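You operate a simulated robot arm through the tools that you are given. There is no shell and no other tool.

You run a simulated robot arm. Do the job below in one go: nothing can be reset, and whatever is moved stays where it is left.

Task
Give the cup in the slide two shots of soup, cap it and seal it.
Fine: use the teal lid, leave the cup in the middle, turn the black switch off.

It is judged by the outcome, as a careful person would: the job done as asked, and still so three seconds after it is handed in. It fails if anything else is knocked over, pushed out of place, dropped, spilled or broken. Lids that push on must go on centred and level and be pressed home; caps that screw on are set level and turned clockwise until they are tight.

Robot
A 7-joint arm with a two-finger parallel gripper, fixed in place. Base frame: the origin is at the foot of the arm, x ahead of it, y to its left, z up; the work surface is at about z = 850. Units: mm, rad, N and s.
With the tool pointing down near the work surface it reaches from about 300 to 700 mm from the base axis. Its first joint turns from -1.152 to 1.152 rad. Payload 1.57 kg.
Tool frame: the origin (TCP) lies between the finger pads and is the grasp point; the fingertips stand 30 mm ahead of it; z points along the fingers, y is the line along which they close. The gripper opens to 110 mm. The fingers are 24 mm wide and 12 mm thick; the gripper's body (48 by 112 mm) begins 78 mm behind the TCP.
Orientation is told as [roll, pitch, yaw] about the base's x, y, z axes, in that order, counted from this pose: with the fingers straight down and closing along the base's y, the tool's x points along the base's -x, its y along +y and its z along -z.

Tools
- The arm moves only by the tool apply_moves. Its argument "commands" is a list of rows, each a list of 3 entries, a list of its own where there are three numbers: the shift along the base's x, y, z in units of 50 mm (1.0 is 50 mm), then the turn, a rotation vector about the base's x, y, z in units of 4 degrees (1.0 is 4 degrees), then the opening, from 0 (shut) to 1 (fully open). In form: [[[x, y, z], [rx, ry, rz], hand], ...]. A call has 1 to 20 rows; each row shifts and turns the commanded pose from where the row before left it. A call with a number of a shift or a turn outside -1 to 1 is refused whole. Rows are played at 5 a second. More than 50 mm and 0.15 rad between two rows, or a gripper value outside its range, and nothing of the call is played. Where a pose cannot be reached the arm comes as near as it can. A force on the tool above 70 N (or 10 N above the force at the start of the call, whichever is more), or a blocked arm, ends the call early, and 0.2 s more pass. Each finger travels about 108 mm/s and halts on what it meets, pressing with about 27 N; the grip force reading is that of the motor and also rises with nothing between the fingers. The clock runs only during rows and for 0.2 s after the last one: add rows that do not move to give the fingers time. The reply holds the time, the measured pose of the TCP, the force on the tool along the base axes, the opening and the grip force, in the units named above and with some noise, with the torque about the TCP (base axes, N m) and any sound that the robot's microphone picked up, and new pictures: "show" is both (left out), scene, wrist or none.
- Cameras (640 x 400 px; columns grow to the right, rows downward): "scene" is fixed at [129.4, -370.9, 1411.7]; the picture's right is [0.98, -0.22, 0.00], its down [-0.11, -0.47, -0.87] and it looks along [0.19, 0.85, -0.48] (base axes); focal length 326 px, centre (320, 200). "wrist" rides on the gripper at [70, 16, -141] in the tool frame; the picture's right is [-0.23, 0.97, 0.00], its down [-0.86, -0.20, -0.48] and it looks along [-0.47, -0.11, 0.88] (tool axes); focal length 222 px, centre (320, 200). There is no depth. A picture from a camera that has moved, and an enlarged one, comes with that camera's place and axes in the base frame and with its lens.
- close_up(camera, box): a new picture of the part [left, top, right, bottom] of that camera's present view, enlarged. The clock stands still meanwhile.
- job_done(): hands the job in; it is judged then, once.

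Nothing tells you positions but the pictures and the camera data. Unless the task says otherwise, let go and move clear before handing in.

The tools are called after "Request:" as a command line: name --argument value ..., lists and objects as JSON in quotes. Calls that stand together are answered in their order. apply_moves: Moves the arm, as the interface text tells. Its arguments: {"type":"object","properties":{"commands":{"type":"array","items":{"type":"array"}},"show":{"type":"string","enum":["both","scene","wrist","none"]}},"required":["commands"]} The other tools are called the same way: close_up (camera, box) takes an enlarged picture of a part of a camera's view; job_done () hands the job in.

At the start:

```text
t: 0.0
tool_pos: [331.3, 79.0, 1262.6]
ee_rot: [0.0, 0.002, -0.001]
wrist_force: [0.2, -0.1, -0.6]
ft_torque: [-0.01, 0.01, -0.03]
finger_gap: 110.0
gripper_force: 0.0
```

scene: 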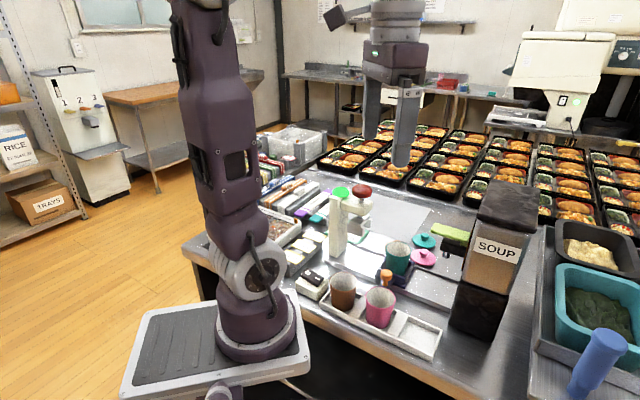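
wrist: 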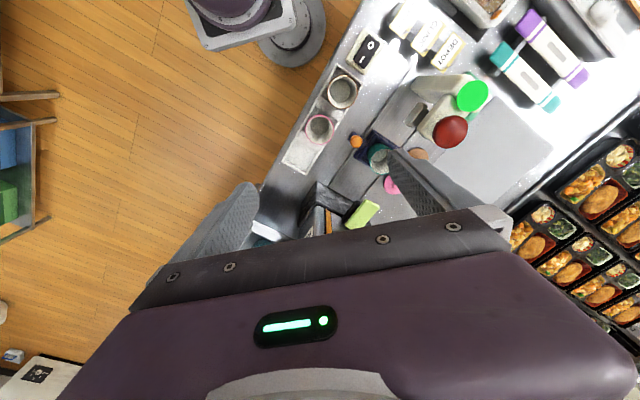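

I see a worktop with a soup dispenser (black, "SOUP"), a cup in a slide, teal and pink lids, and a press with red and green knobs. I'll take close-ups before I move anything.

Request:
close_up --camera "scene" --box '[300, 170, 460, 270]'

Request:
close_up --camera "scene" --box '[280, 240, 460, 360]'

Request:
close_up --camera "scene" --box '[400, 170, 560, 340]'

Request:
close_up --camera "wrist" --box '[260, 0, 520, 250]'

```text
4.00 times, centred on (380, 220) of scene
camera zoom: at [129.4, -370.9, 1411.7], right [0.98, -0.22, 0.0], down [-0.11, -0.47, -0.87], along [0.19, 0.85, -0.48], focal length 1304 px, centre (80, 120)
```

zoom: 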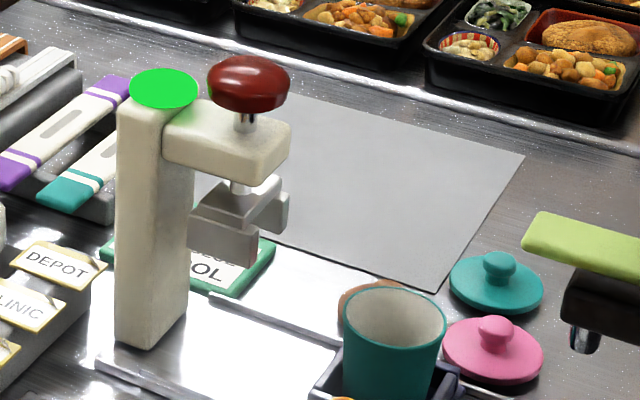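

```text
3.33 times, centred on (370, 300) of scene
camera zoom: at [129.4, -370.9, 1411.7], right [0.98, -0.22, 0.0], down [-0.11, -0.47, -0.87], along [0.19, 0.85, -0.48], focal length 1087 px, centre (153, -133)
```

zoom: 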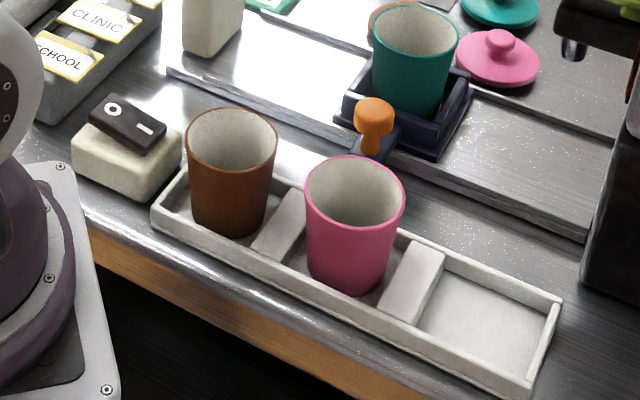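

```text
2.35 times, centred on (480, 255) of scene
camera zoom: at [129.4, -370.9, 1411.7], right [0.98, -0.22, 0.0], down [-0.11, -0.47, -0.87], along [0.19, 0.85, -0.48], focal length 767 px, centre (-56, 71)
```

zoom: 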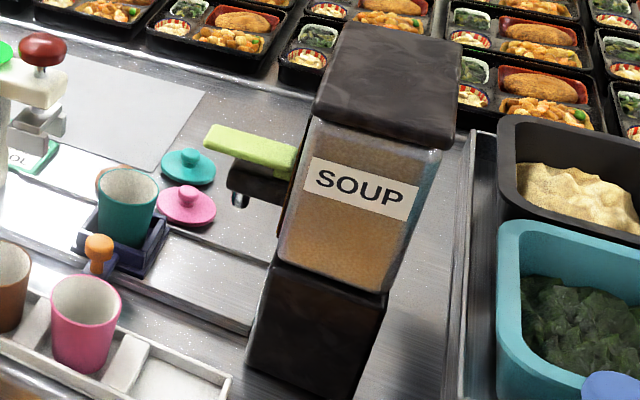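

```text
1.60 times, centred on (390, 125) of wrist
camera zoom: at [263.6, 95.3, 1403.4], right [0.23, 0.97, 0.0], down [0.86, -0.2, 0.48], along [0.47, -0.11, -0.88], focal length 355 px, centre (208, 320)
```

zoom: 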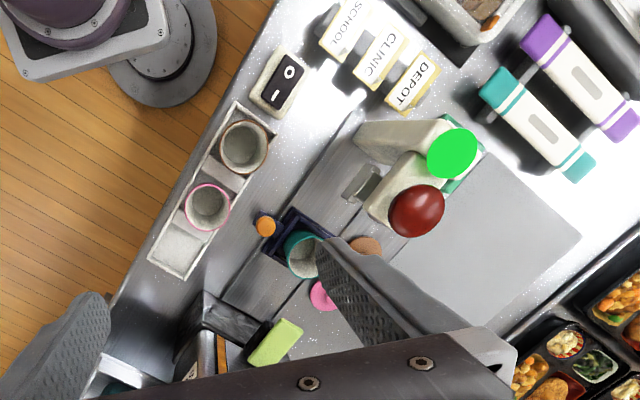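

The rail seems to run diagonally, along about (+x, -y), from the press at far left to the soup dispenser at right, with the cup in its carriage between them. I'll move the arm at height so the wrist camera looks down on the work.

Request:
apply_moves --commands '[[[0.85, 0.35, 0], [0, 0, 0], 1], [[0.85, 0.35, 0], [0, 0, 0], 1], [[0.85, 0.35, 0], [0, 0, 0], 1], [[0.85, 0.35, 0], [0, 0, 0], 1], [[0, 0, 0], [0, 0, 0], 1]]' --show "both"

```text
t: 1.2
tool_pos: [504.5, 148.4, 1259.9]
ee_rot: [-0.001, 0.0, -0.002]
wrist_force: [-0.2, -0.6, -0.7]
ft_torque: [0.01, -0.01, 0.0]
finger_gap: 109.9
gripper_force: 0.1
camera wrist: at [436.4, 164.9, 1401.4], right [0.23, 0.97, 0.0], down [0.86, -0.2, 0.48], along [0.47, -0.11, -0.88], focal length 222 px, centre (320, 200)
```

scene: 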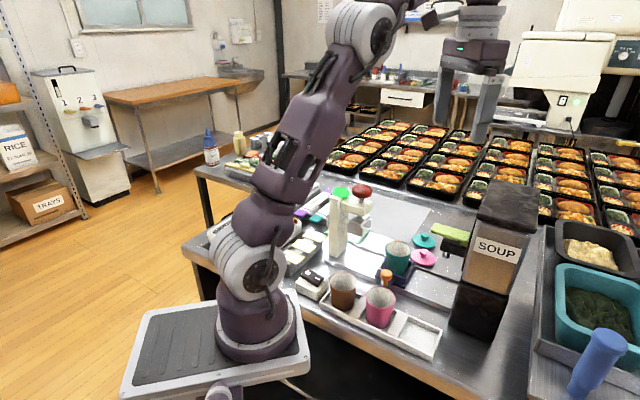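
wrist: 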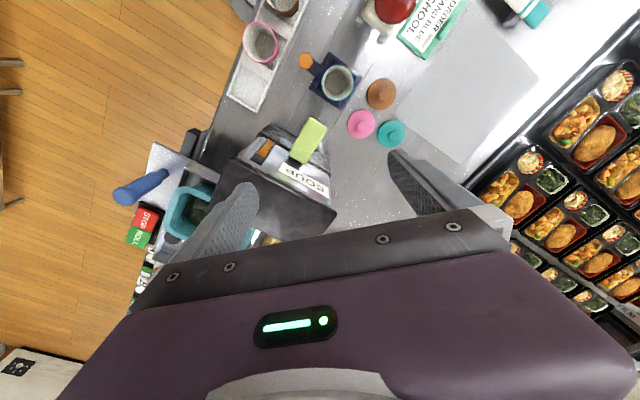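

Request:
close_up --camera "wrist" --box '[220, 0, 460, 150]'

Request:
close_up --camera "wrist" --box '[220, 90, 420, 215]'

Request:
close_up --camera "scene" --box '[360, 210, 480, 300]'

Request:
close_up --camera "scene" --box '[290, 175, 410, 265]'

Request:
close_up --camera "scene" --box '[280, 240, 400, 320]'

```text
2.67 times, centred on (340, 75) of wrist
camera zoom: at [436.4, 164.9, 1401.4], right [0.23, 0.97, 0.0], down [0.86, -0.2, 0.48], along [0.47, -0.11, -0.88], focal length 592 px, centre (267, 533)
```

zoom: 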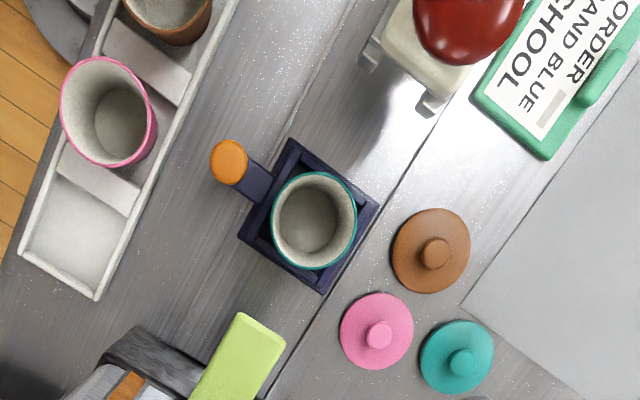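

```text
3.20 times, centred on (320, 152) of wrist
camera zoom: at [436.4, 164.9, 1401.4], right [0.23, 0.97, 0.0], down [0.86, -0.2, 0.48], along [0.47, -0.11, -0.88], focal length 711 px, centre (320, 352)
```

zoom: 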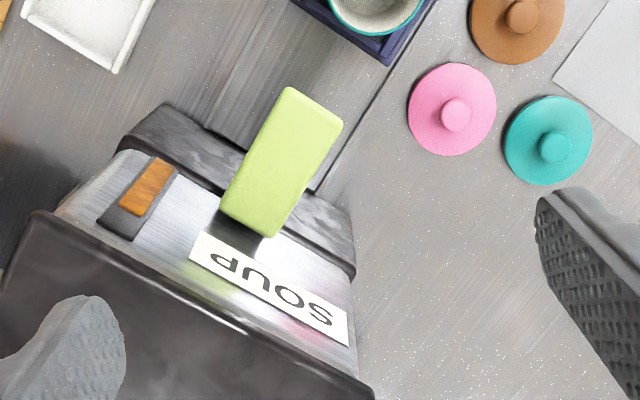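

```text
4.44 times, centred on (420, 255) of scene
camera zoom: at [129.5, -370.9, 1411.7], right [0.98, -0.22, 0.0], down [-0.11, -0.47, -0.87], along [0.19, 0.85, -0.48], focal length 1449 px, centre (-124, -44)
```

zoom: 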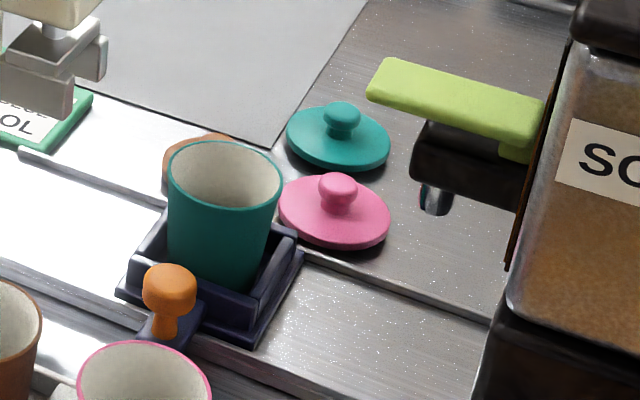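

```text
4.44 times, centred on (350, 220) of scene
camera zoom: at [129.5, -370.9, 1411.7], right [0.98, -0.22, 0.0], down [-0.11, -0.47, -0.87], along [0.19, 0.85, -0.48], focal length 1449 px, centre (187, 111)
```

zoom: 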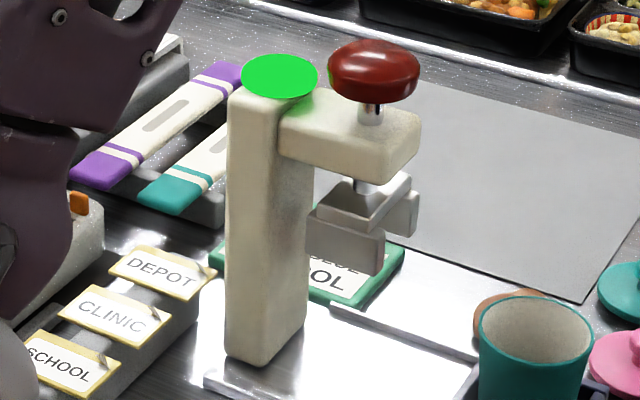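

```text
5.00 times, centred on (340, 280) of scene
camera zoom: at [129.5, -370.9, 1411.7], right [0.98, -0.22, 0.0], down [-0.11, -0.47, -0.87], along [0.19, 0.85, -0.48], focal length 1630 px, centre (220, -200)
```

zoom: 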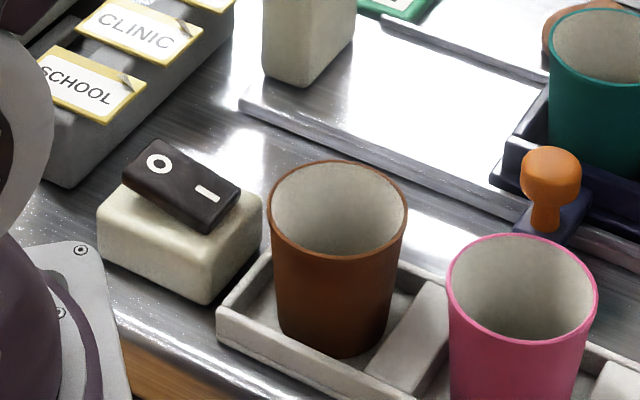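

I estimate the cup at about (448, 195) with its rim at z≈939. The orange carriage knob is near (400, 146), the lever tip near (496, 147, 1025) and the press head near (374, 269). I'll turn the tool 45° to line up with the rail and look from closer.

Request:
apply_moves --commands '[[[-0.098, 0.118, -0.183], [0, 0, 0.9375], 1], [[-0.098, 0.118, -0.183], [0, 0, 0.9375], 1], [[-0.098, 0.118, -0.183], [0, 0, 0.9375], 1], [[-0.098, 0.118, -0.183], [0, 0, 0.9375], 1], [[-0.098, 0.118, -0.183], [0, 0, 0.9375], 1], [[-0.098, 0.118, -0.183], [0, 0, 0.9375], 1], [[-0.098, 0.118, -0.183], [0, 0, 0.9375], 1], [[-0.098, 0.118, -0.183], [0, 0, 0.9375], 1], [[-0.098, 0.118, -0.183], [0, 0, 0.9375], 1], [[-0.098, 0.118, -0.183], [0, 0, 0.9375], 1], [[-0.098, 0.118, -0.183], [0, 0, 0.9375], 1], [[-0.098, 0.118, -0.183], [0, 0, 0.9375], 1], [[0, 0, 0], [0, 0, 0], 1]]' --show "both"

```text
t: 4.0
tool_pos: [444.2, 219.5, 1151.7]
ee_rot: [-0.001, -0.001, 0.788]
wrist_force: [-0.4, 0.0, -0.1]
ft_torque: [-0.01, 0.01, 0.01]
finger_gap: 110.1
gripper_force: 0.2
camera wrist: at [384.7, 183.0, 1292.7], right [-0.53, 0.85, 0.0], down [0.75, 0.46, 0.48], along [0.41, 0.25, -0.88], focal length 222 px, centre (320, 200)
```

scene: 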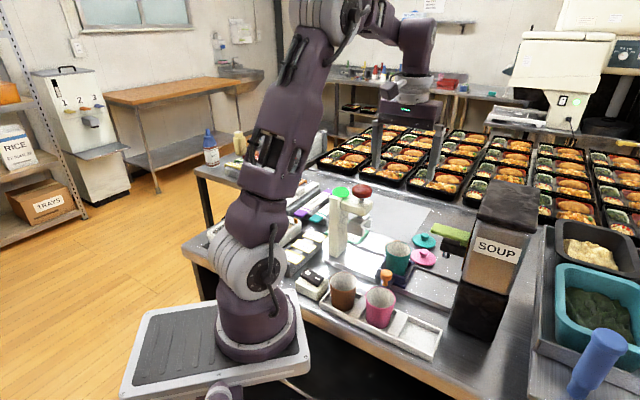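
wrist: 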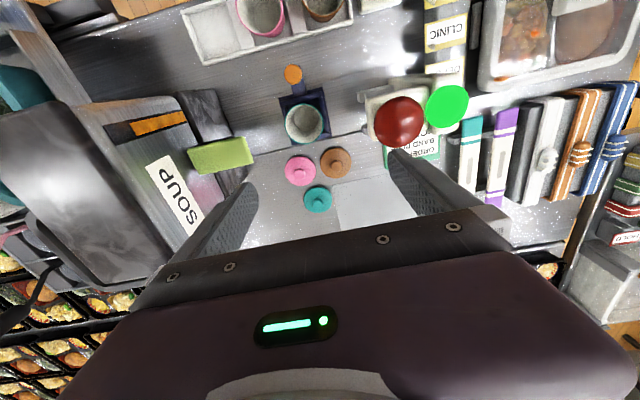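

Request:
close_up --camera "wrist" --box '[180, 40, 380, 215]'

Request:
close_up --camera "wrist" --box '[340, 0, 500, 160]'

Request:
close_up --camera "wrist" --box '[40, 60, 260, 260]'

```text
2.29 times, centred on (280, 128) of wrist
camera zoom: at [384.7, 183.0, 1292.7], right [-0.53, 0.85, 0.0], down [0.75, 0.46, 0.48], along [0.41, 0.25, -0.88], focal length 508 px, centre (411, 366)
```

zoom: 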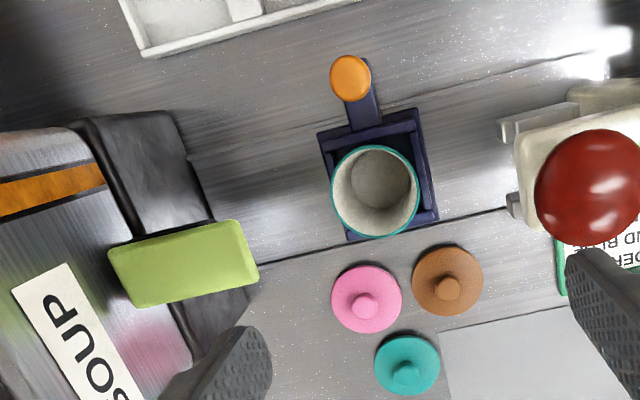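

```text
2.50 times, centred on (420, 80) of wrist
camera zoom: at [384.7, 183.0, 1292.7], right [-0.53, 0.85, 0.0], down [0.75, 0.46, 0.48], along [0.41, 0.25, -0.88], focal length 555 px, centre (70, 500)
```

zoom: 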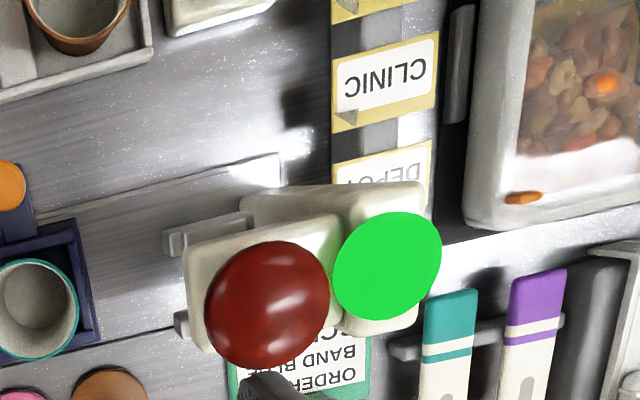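

```text
2.00 times, centred on (150, 160) of wrist
camera zoom: at [384.7, 183.0, 1292.7], right [-0.53, 0.85, 0.0], down [0.75, 0.46, 0.48], along [0.41, 0.25, -0.88], focal length 444 px, centre (660, 280)
```

zoom: 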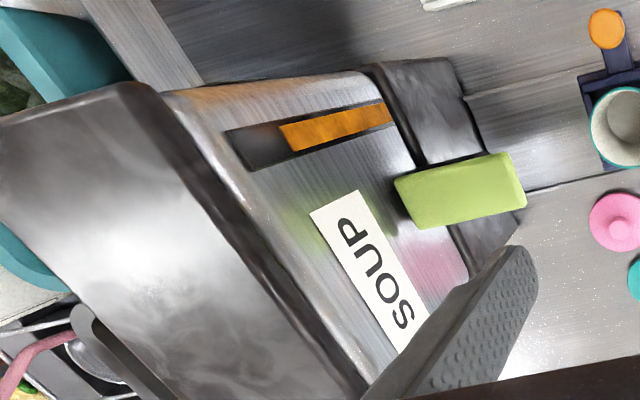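

The rail frame checks out: cup and knob at rail coordinate e≈180, nozzle at about e≈284, and the dispenser's front face at about e≈327. I'll close the fingers and lower them on the press side of the orange knob, ready to push the carriage to the dispenser.

Request:
apply_moves --commands '[[[-0.365, -0.217, 0], [0, 0, 0], 0], [[-0.365, -0.217, 0], [0, 0, 0], 0], [[-0.365, -0.217, 0], [0, 0, 0], 0], [[-0.365, -0.217, 0], [0, 0, 0], 0], [[0, 0, -0.8], [0, 0, 0], 0], [[0, 0, -0.8], [0, 0, 0], 0], [[0, 0, -0.8], [0, 0, 0], 0], [[0, 0, -0.8], [0, 0, 0], 0], [[0, 0, 0], [0, 0, 0], 0]]' --show "both"

```text
t: 6.0
tool_pos: [370.6, 175.6, 991.2]
ee_rot: [0.0, 0.0, 0.785]
wrist_force: [0.0, -0.1, -0.4]
ft_torque: [-0.03, 0.02, 0.01]
finger_gap: 0.0
gripper_force: 21.5
camera wrist: at [310.4, 137.6, 1133.2], right [-0.53, 0.85, 0.0], down [0.75, 0.46, 0.48], along [0.41, 0.25, -0.88], focal length 222 px, centre (320, 200)
```

scene: 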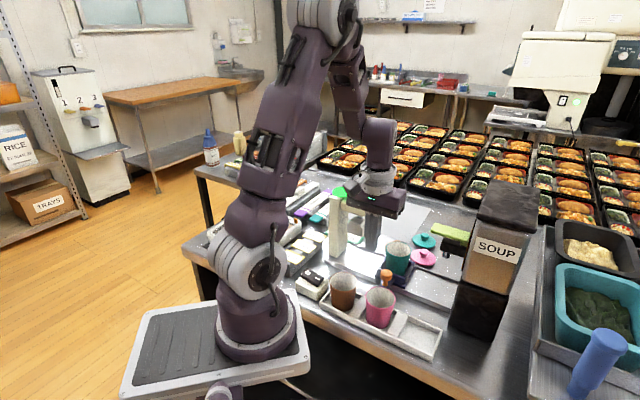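
wrist: 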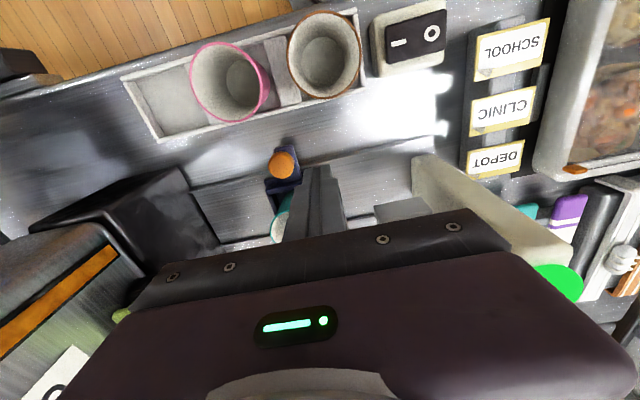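

The fingers are beside the orange knob on the press side. I'll go down to knob height, then check.

Request:
apply_moves --commands '[[[0, 0, -0.5], [0, 0, 0], 0], [[0, 0, -0.5], [0, 0, 0], 0], [[0, 0, -0.5], [0, 0, 0], 0], [[0, 0, -0.2], [0, 0, 0], 0], [[0, 0, 0], [0, 0, 0], 0]]' --show "both"

Request:
close_up --camera "scene" --box '[320, 200, 440, 300]'

Request:
close_up --camera "wrist" --box '[200, 80, 440, 260]'

```text
t: 7.2
tool_pos: [370.0, 175.2, 907.7]
ee_rot: [0.0, 0.001, 0.786]
wrist_force: [-0.2, -0.7, 0.6]
ft_torque: [0.0, 0.01, 0.02]
finger_gap: 0.2
gripper_force: 21.6
camera wrist: at [311.0, 138.5, 1048.8], right [-0.53, 0.85, 0.0], down [0.75, 0.46, 0.48], along [0.41, 0.25, -0.88], focal length 222 px, centre (320, 200)
```

scene: 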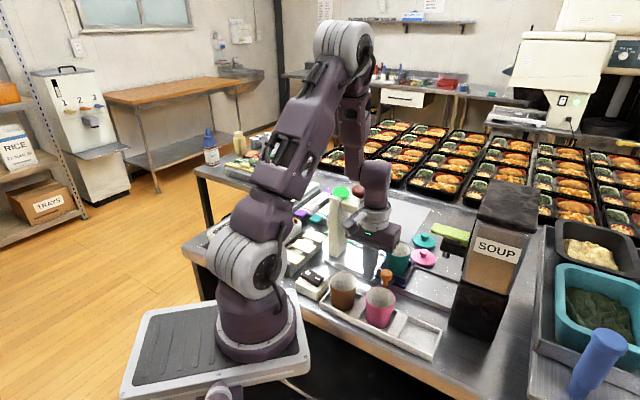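
wrist: 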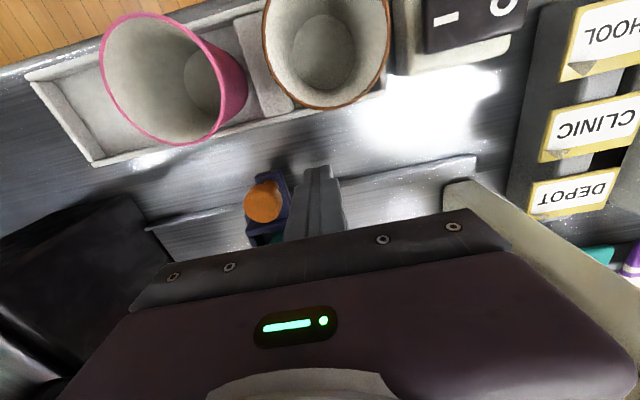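

```text
4.00 times, centred on (380, 250) of scene
camera zoom: at [129.4, -370.9, 1411.7], right [0.98, -0.22, 0.0], down [-0.11, -0.47, -0.87], along [0.19, 0.85, -0.48], focal length 1304 px, centre (80, 0)
```

zoom: 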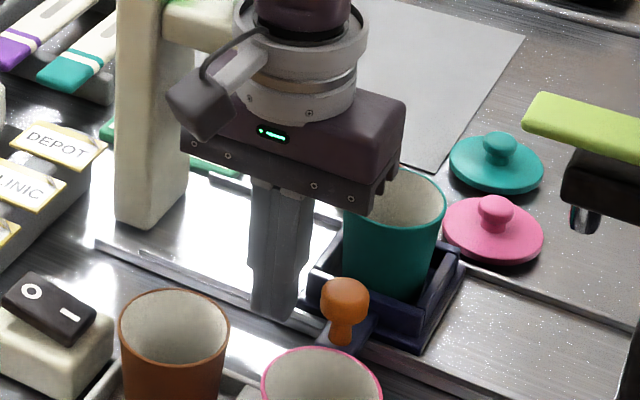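

```text
2.22 times, centred on (320, 170) of wrist
camera zoom: at [311.0, 138.5, 1048.8], right [-0.53, 0.85, 0.0], down [0.75, 0.46, 0.48], along [0.41, 0.25, -0.88], focal length 494 px, centre (320, 267)
```

zoom: 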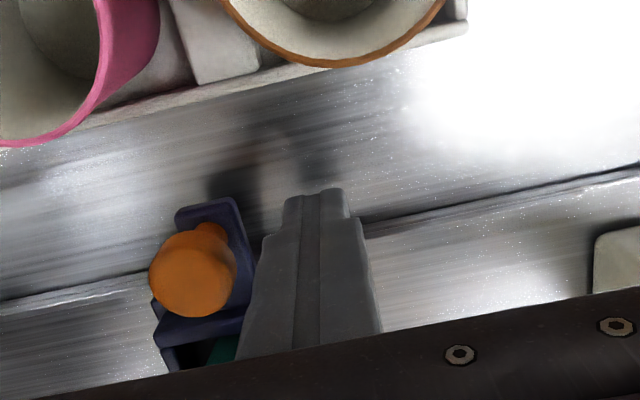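

The fingers stand at knob height, about 15 mm from the knob. I'll push slowly along the rail.

Request:
apply_moves --commands '[[[0.1, -0.1, 0], [0, 0, 0], 0], [[0.1, -0.1, 0], [0, 0, 0], 0], [[0.1, -0.1, 0], [0, 0, 0], 0], [[0.1, -0.1, 0], [0, 0, 0], 0], [[0.1, -0.1, 0], [0, 0, 0], 0], [[0.1, -0.1, 0], [0, 0, 0], 0], [[0, 0, 0], [0, 0, 0], 0]]' --show "scene"

Request:
close_up --camera "scene" --box '[340, 200, 480, 310]'

```text
t: 8.8
tool_pos: [399.1, 145.6, 906.7]
ee_rot: [0.0, -0.001, 0.786]
wrist_force: [-0.7, -0.6, 0.5]
ft_torque: [0.0, -0.01, -0.01]
finger_gap: 0.0
gripper_force: 21.3
```

scene: 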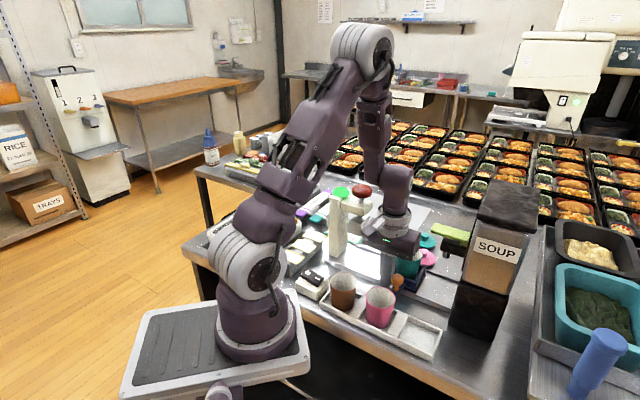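

```text
3.64 times, centred on (410, 255) of scene
camera zoom: at [129.4, -370.9, 1411.7], right [0.98, -0.22, 0.0], down [-0.11, -0.47, -0.87], along [0.19, 0.85, -0.48], focal length 1186 px, centre (-7, 0)
```

zoom: 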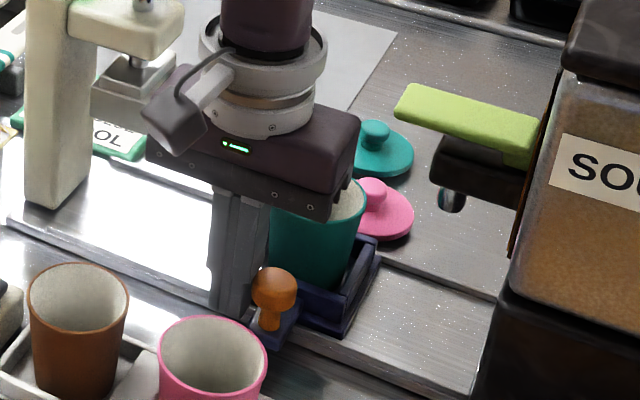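

The carriage slides freely with the push. I'll keep going toward the dispenser.

Request:
apply_moves --commands '[[[0.1, -0.1, 0], [0, 0, 0], 0], [[0.1, -0.1, 0], [0, 0, 0], 0], [[0.1, -0.1, 0], [0, 0, 0], 0], [[0.1, -0.1, 0], [0, 0, 0], 0], [[0.1, -0.1, 0], [0, 0, 0], 0], [[0.1, -0.1, 0], [0, 0, 0], 0], [[0.1, -0.1, 0], [0, 0, 0], 0], [[0.1, -0.1, 0], [0, 0, 0], 0], [[0, 0, 0], [0, 0, 0], 0]]' --show "both"

Request:
close_up --camera "scene" --box '[380, 200, 520, 310]'

```text
t: 10.8
tool_pos: [441.9, 104.8, 908.2]
ee_rot: [0.0, 0.0, 0.786]
wrist_force: [0.6, -0.1, 0.9]
ft_torque: [0.01, -0.05, 0.01]
finger_gap: 0.1
gripper_force: 21.6
camera wrist: at [381.5, 67.9, 1048.9], right [-0.53, 0.85, 0.0], down [0.75, 0.46, 0.48], along [0.41, 0.25, -0.88], focal length 222 px, centre (320, 200)
```

scene: 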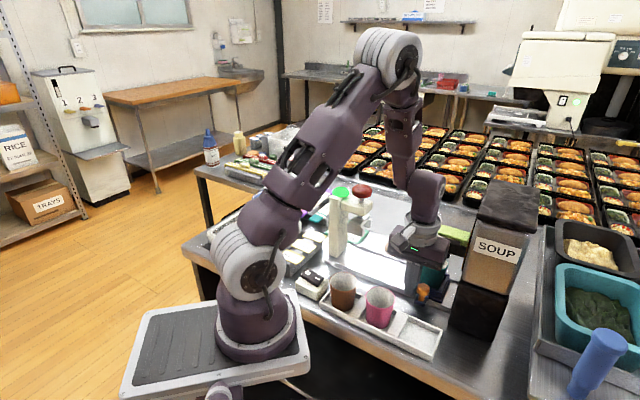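
wrist: 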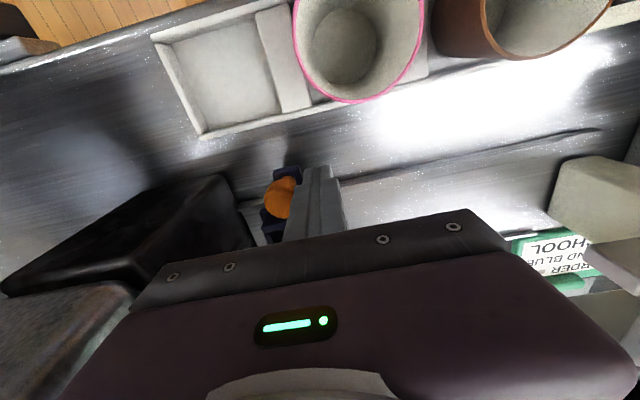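

```text
3.64 times, centred on (450, 255) of scene
camera zoom: at [129.4, -370.9, 1411.7], right [0.98, -0.22, 0.0], down [-0.11, -0.47, -0.87], along [0.19, 0.85, -0.48], focal length 1186 px, centre (-153, 0)
```

zoom: 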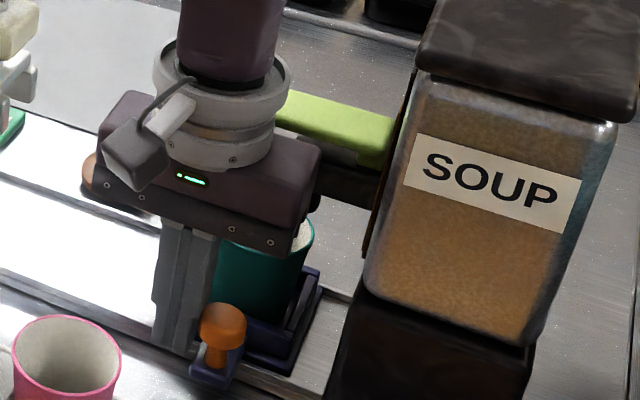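

The carriage is at about e≈263, with roughly 21 mm left to the nozzle. I'll go on in smaller steps.

Request:
apply_moves --commands '[[[0.06, -0.06, 0], [0, 0, 0], 0], [[0.06, -0.06, 0], [0, 0, 0], 0], [[0.06, -0.06, 0], [0, 0, 0], 0], [[0.06, -0.06, 0], [0, 0, 0], 0], [[0, 0, 0], [0, 0, 0], 0]]' --show "both"

Request:
close_up --camera "scene" --box '[380, 200, 520, 310]'

```text
t: 12.0
tool_pos: [452.0, 95.2, 906.1]
ee_rot: [0.0, 0.002, 0.785]
wrist_force: [-0.4, 0.6, -1.3]
ft_torque: [0.03, 0.0, -0.01]
finger_gap: 0.0
gripper_force: 21.3
camera wrist: at [393.5, 57.0, 1048.0], right [-0.53, 0.85, 0.0], down [0.75, 0.46, 0.48], along [0.41, 0.25, -0.88], focal length 222 px, centre (320, 200)
```

scene: 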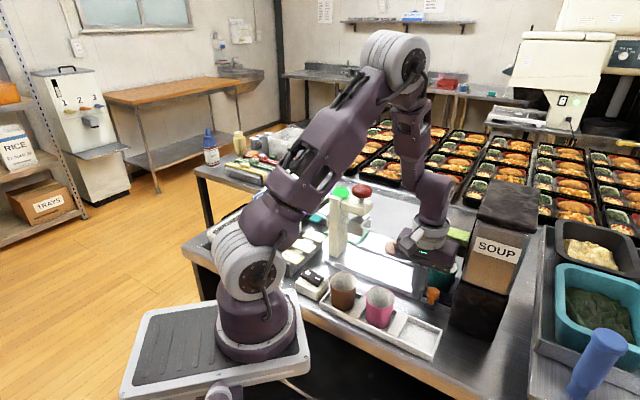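
wrist: 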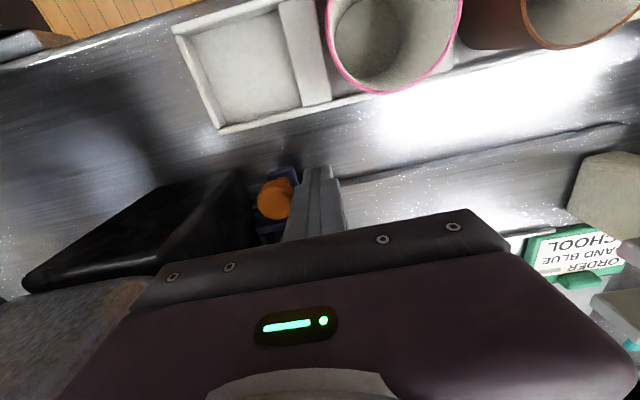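

```text
3.64 times, centred on (450, 255) of scene
camera zoom: at [129.4, -370.9, 1411.7], right [0.98, -0.22, 0.0], down [-0.11, -0.47, -0.87], along [0.19, 0.85, -0.48], focal length 1186 px, centre (-153, 0)
```

zoom: 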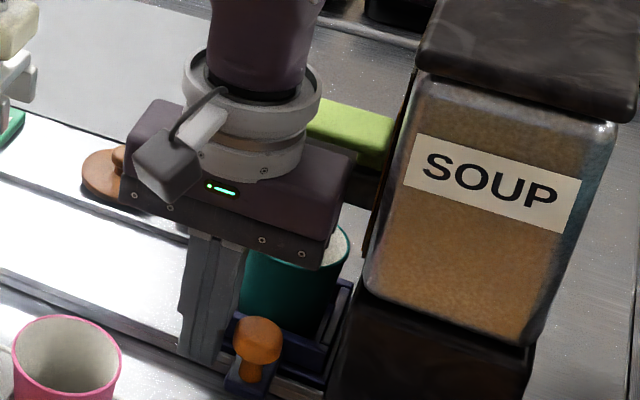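

The carriage seems to have snapped a few millimetres ahead of the fingers, probably into a station detent. I'll back off, lift, and check how the cup sits under the nozzle.

Request:
apply_moves --commands '[[[-0.15, 0.15, 0], [0, 0, 0], 0], [[-0.15, 0.15, 0], [0, 0, 0], 0], [[0, 0, 0.8], [0, 0, 0], 0], [[0, 0, 0.8], [0, 0, 0], 0], [[-0.4, 0.4, 0.8], [0, 0, 0], 0], [[-0.4, 0.4, 0.8], [0, 0, 0], 0], [[-0.4, 0.4, 0.8], [0, 0, 0], 0], [[0, 0, 0.8], [0, 0, 0], 0], [[0, 0, 0], [0, 0, 0], 0]]' --show "both"

Request:
close_up --camera "scene" --box '[390, 210, 510, 310]'

Request:
close_up --camera "wrist" --box '[180, 40, 380, 215]'

```text
t: 14.0
tool_pos: [378.7, 169.1, 1147.1]
ee_rot: [0.0, 0.001, 0.785]
wrist_force: [-0.3, 0.7, 0.2]
ft_torque: [-0.01, -0.02, 0.02]
finger_gap: 0.0
gripper_force: 21.0
camera wrist: at [319.1, 131.0, 1289.0], right [-0.53, 0.85, 0.0], down [0.75, 0.46, 0.48], along [0.41, 0.25, -0.88], focal length 222 px, centre (320, 200)
```

scene: 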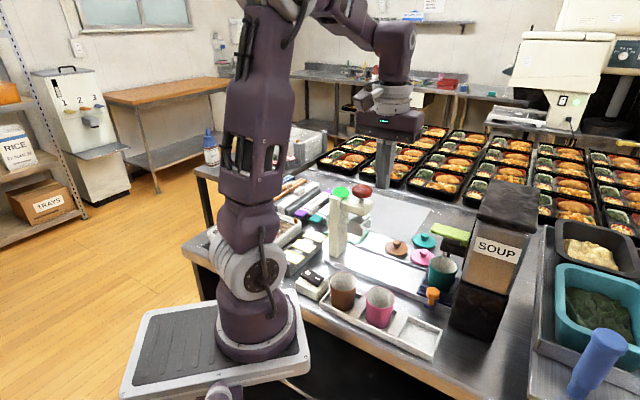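
wrist: 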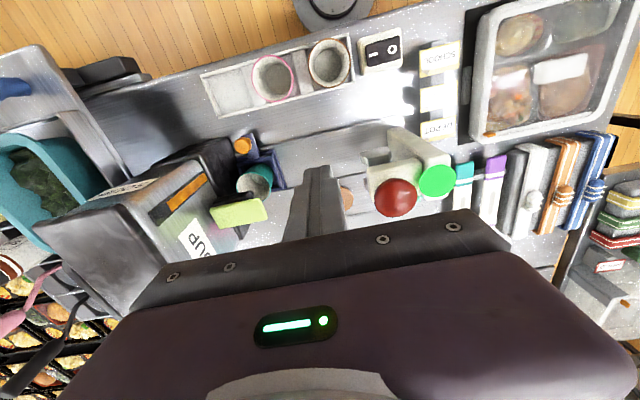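

```text
4.00 times, centred on (450, 260) of scene
camera zoom: at [129.4, -370.9, 1411.7], right [0.98, -0.22, 0.0], down [-0.11, -0.47, -0.87], along [0.19, 0.85, -0.48], focal length 1304 px, centre (-200, -40)
```

zoom: 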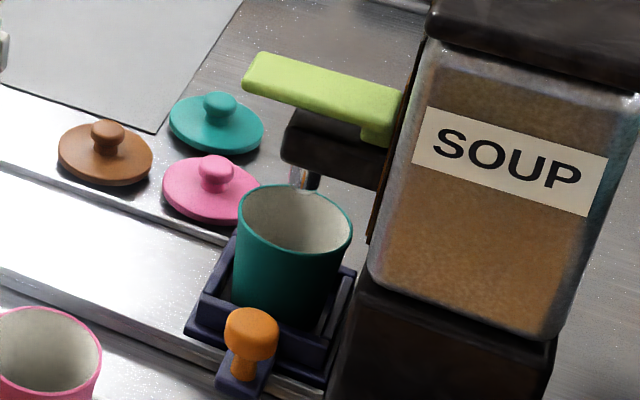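

```text
2.29 times, centred on (280, 128) of wrist
camera zoom: at [319.1, 131.0, 1289.0], right [-0.53, 0.85, 0.0], down [0.75, 0.46, 0.48], along [0.41, 0.25, -0.88], focal length 508 px, centre (411, 366)
```

zoom: 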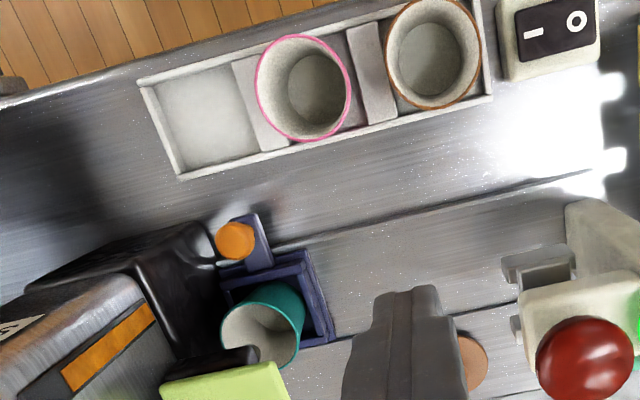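

The cup rim sits at about e≈282, right under the nozzle at about e≈283. Next I'll bring the closed fingers over the outer end of the lime lever.

Request:
apply_moves --commands '[[[0.626, -0.151, 0], [0, 0, 0], 0], [[0.626, -0.151, 0], [0, 0, 0], 0], [[0.626, -0.151, 0], [0, 0, 0], 0], [[0.626, -0.151, 0], [0, 0, 0], 0], [[0, 0, -0.5], [0, 0, 0], 0], [[0, 0, -0.5], [0, 0, 0], 0], [[0, 0, -0.3], [0, 0, 0], 0], [[0, 0, 0], [0, 0, 0], 0]]' --show "both"

Request:
close_up --camera "scene" --box '[390, 190, 510, 290]'

Request:
close_up --camera "wrist" --box '[200, 100, 440, 260]'

```text
t: 15.8
tool_pos: [503.3, 137.9, 1082.6]
ee_rot: [0.0, 0.002, 0.785]
wrist_force: [0.5, -0.2, 0.0]
ft_torque: [0.0, -0.01, -0.04]
finger_gap: 0.2
gripper_force: 21.0
camera wrist: at [444.1, 100.9, 1222.7], right [-0.53, 0.85, 0.0], down [0.75, 0.46, 0.48], along [0.41, 0.25, -0.88], focal length 222 px, centre (320, 200)
```

scene: 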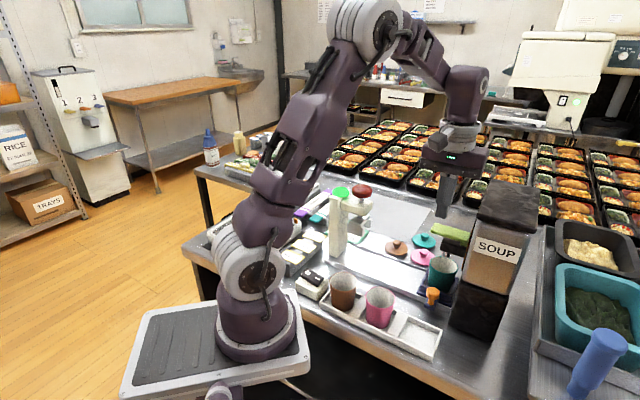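
wrist: 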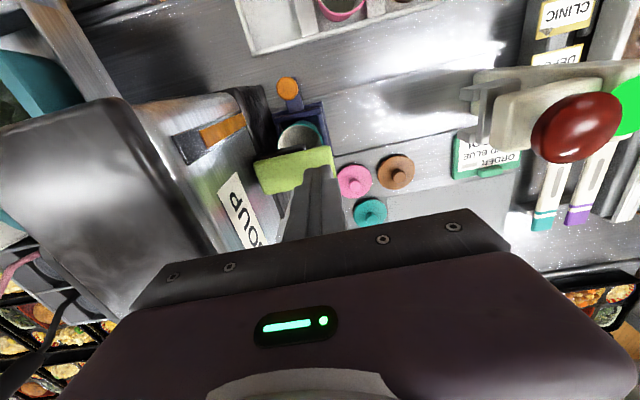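

```text
4.00 times, centred on (450, 240) of scene
camera zoom: at [129.4, -370.9, 1411.7], right [0.98, -0.22, 0.0], down [-0.11, -0.47, -0.87], along [0.19, 0.85, -0.48], focal length 1304 px, centre (-200, 40)
```

zoom: 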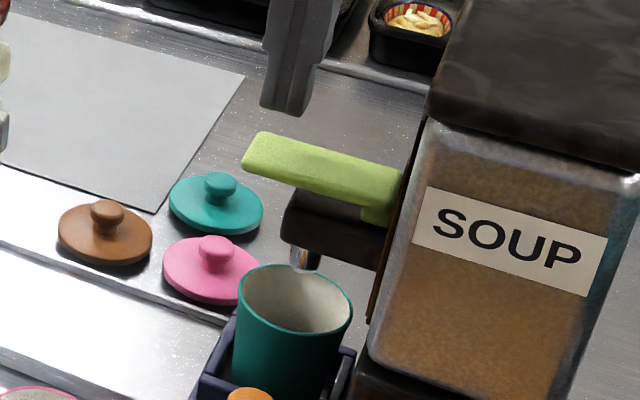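

```text
2.50 times, centred on (320, 180) of wrist
camera zoom: at [444.1, 100.9, 1222.7], right [-0.53, 0.85, 0.0], down [0.75, 0.46, 0.48], along [0.41, 0.25, -0.88], focal length 555 px, centre (320, 250)
```

zoom: 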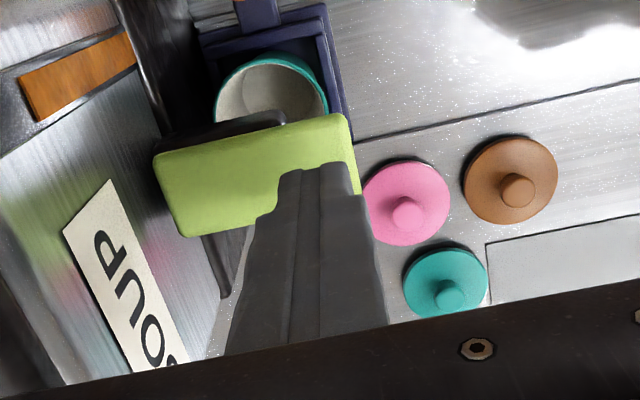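

The closed fingers are above the outer end of the lever, about 27 mm up. I'll go down slowly and watch for contact and sound.

Request:
apply_moves --commands '[[[0, 0, -0.12], [0, 0, 0], 0], [[0, 0, -0.12], [0, 0, 0], 0], [[0, 0, -0.12], [0, 0, 0], 0], [[0, 0, -0.12], [0, 0, 0], 0], [[0, 0, -0.06], [0, 0, 0], 0], [[0, 0, 0], [0, 0, 0], 0]]' --show "scene"

Request:
close_up --camera "scene" --box '[390, 190, 510, 290]'

```text
t: 17.2
tool_pos: [502.7, 138.5, 1053.0]
ee_rot: [0.001, 0.001, 0.786]
wrist_force: [-1.0, -0.5, 0.7]
ft_torque: [-0.03, 0.04, -0.01]
finger_gap: 0.0
gripper_force: 21.5
```

scene: 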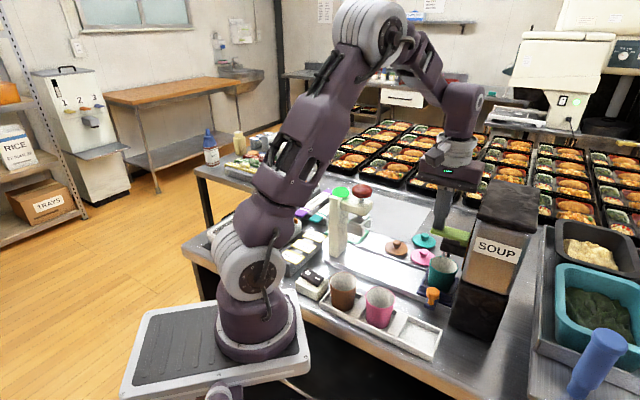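

```text
4.00 times, centred on (450, 240) of scene
camera zoom: at [129.4, -370.9, 1411.7], right [0.98, -0.22, 0.0], down [-0.11, -0.47, -0.87], along [0.19, 0.85, -0.48], focal length 1304 px, centre (-200, 40)
```

zoom: 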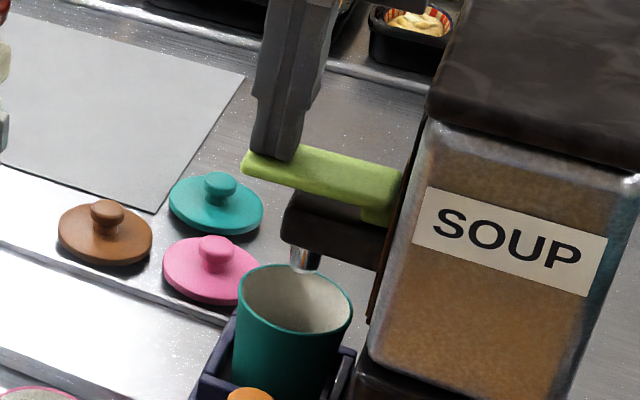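

The fingertips are just about touching the lever. I'll press on in small steps.

Request:
apply_moves --commands '[[[0, 0, -0.06], [0, 0, 0], 0], [[0, 0, -0.06], [0, 0, 0], 0], [[0, 0, -0.06], [0, 0, 0], 0], [[0, 0, 0], [0, 0, 0], 0]]' --show "scene"

Request:
close_up --camera "scene" --box '[390, 190, 510, 290]'

```text
t: 18.2
tool_pos: [501.0, 137.8, 1044.7]
ee_rot: [0.0, -0.002, 0.785]
wrist_force: [-3.4, 4.7, 9.7]
ft_torque: [0.09, 0.03, 0.01]
finger_gap: 0.0
gripper_force: 21.4
```

scene: 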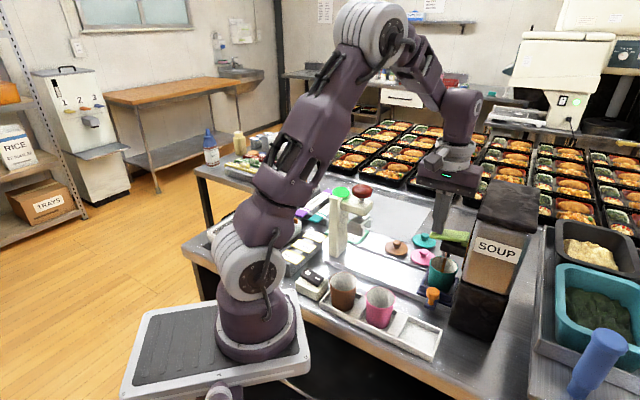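

```text
4.00 times, centred on (450, 240) of scene
camera zoom: at [129.2, -370.8, 1411.7], right [0.98, -0.22, 0.0], down [-0.11, -0.47, -0.87], along [0.19, 0.85, -0.48], focal length 1304 px, centre (-200, 40)
```

zoom: 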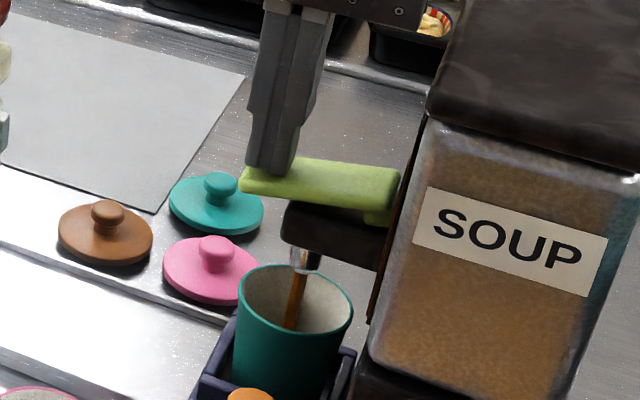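

Soup is running from this press. I'll release the lever now and check.

Request:
apply_moves --commands '[[[0, 0, 0.15], [0, 0, 0], 0], [[0, 0, 0.3], [0, 0, 0], 0], [[0, 0, 0], [0, 0, 0], 0]]' --show "scene"

Request:
close_up --camera "scene" --box '[390, 190, 510, 290]'

```text
t: 19.0
tool_pos: [502.0, 138.3, 1067.6]
ee_rot: [0.001, 0.0, 0.786]
wrist_force: [0.2, 0.1, 0.0]
ft_torque: [0.0, -0.03, 0.0]
finger_gap: 0.0
gripper_force: 21.4
```

scene: 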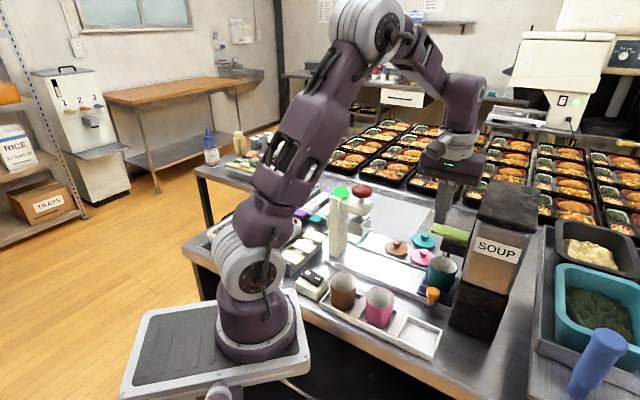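

```text
4.00 times, centred on (450, 240) of scene
camera zoom: at [129.4, -370.9, 1411.7], right [0.98, -0.22, 0.0], down [-0.11, -0.47, -0.87], along [0.19, 0.85, -0.48], focal length 1304 px, centre (-200, 40)
```

zoom: 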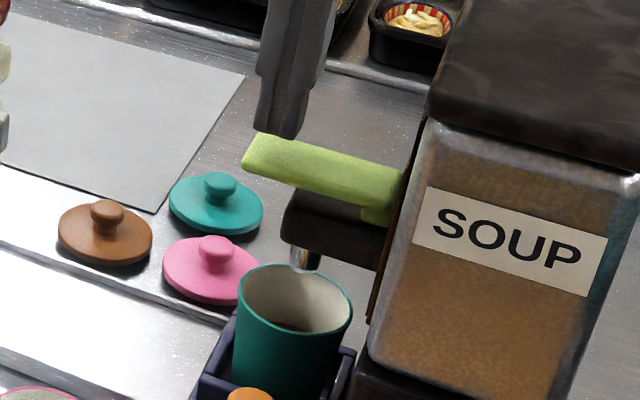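

Request:
close_up --camera "scene" --box '[430, 240, 490, 290]'

Request:
apply_moves --commands '[[[0, 0, 0], [0, 0, 0], 0], [[0, 0, 0], [0, 0, 0], 0], [[0, 0, 0], [0, 0, 0], 0]]' --show "both"

Request:
close_up --camera "scene" --box '[430, 240, 490, 290]'

Request:
close_up --camera "wrist" --box '[200, 80, 360, 200]'

```text
8.00 times, centred on (460, 265) of scene
camera zoom: at [129.4, -370.9, 1411.7], right [0.98, -0.22, 0.0], down [-0.11, -0.47, -0.87], along [0.19, 0.85, -0.48], focal length 2609 px, centre (-800, -320)
```

zoom: 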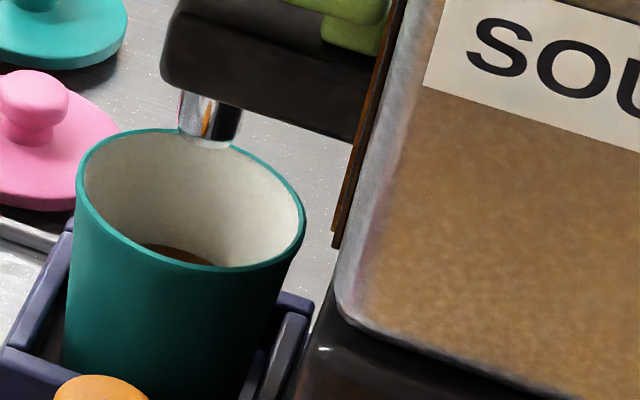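

```text
t: 19.8
tool_pos: [502.4, 137.6, 1067.0]
ee_rot: [0.0, 0.001, 0.785]
wrist_force: [-0.4, 0.3, -0.3]
ft_torque: [0.02, -0.01, 0.02]
finger_gap: 0.0
gripper_force: 21.2
camera wrist: at [442.8, 100.6, 1208.8], right [-0.53, 0.85, 0.0], down [0.75, 0.46, 0.48], along [0.41, 0.25, -0.88], focal length 222 px, centre (320, 200)
```

scene: 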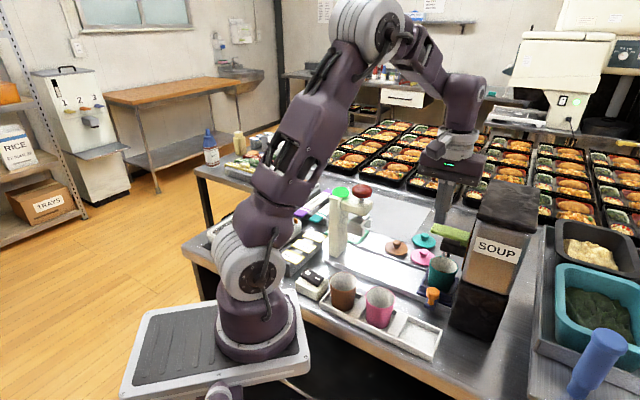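
wrist: 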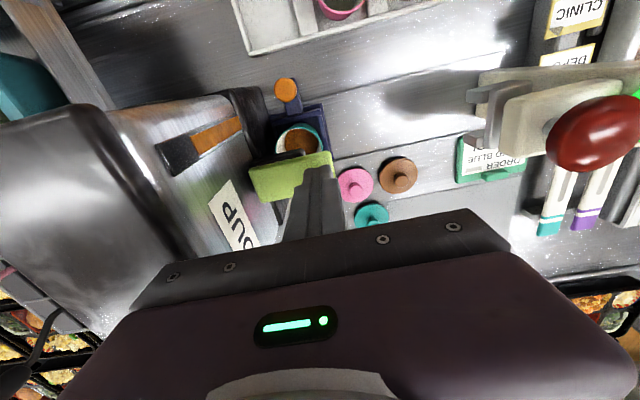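

```text
8.00 times, centred on (460, 265) of scene
camera zoom: at [129.4, -370.9, 1411.7], right [0.98, -0.22, 0.0], down [-0.11, -0.47, -0.87], along [0.19, 0.85, -0.48], focal length 2609 px, centre (-800, -320)
```

zoom: 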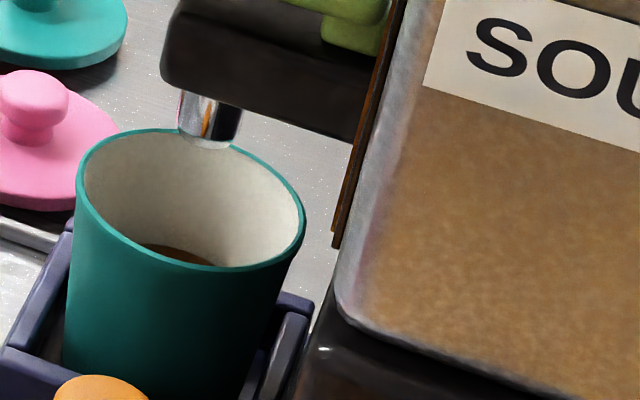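

```text
3.33 times, centred on (280, 140) of wrist
camera zoom: at [442.8, 100.6, 1208.8], right [-0.53, 0.85, 0.0], down [0.75, 0.46, 0.48], along [0.41, 0.25, -0.88], focal length 740 px, centre (453, 400)
```

zoom: 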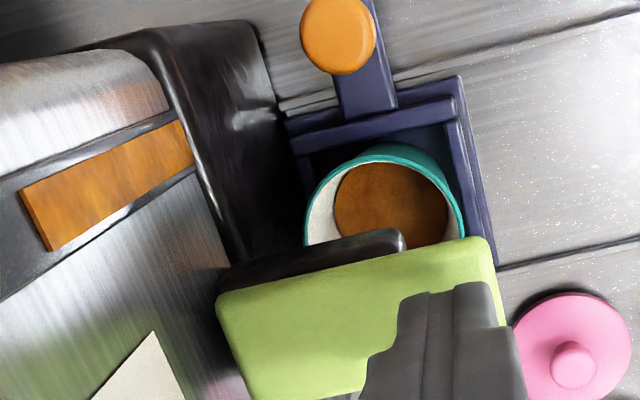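

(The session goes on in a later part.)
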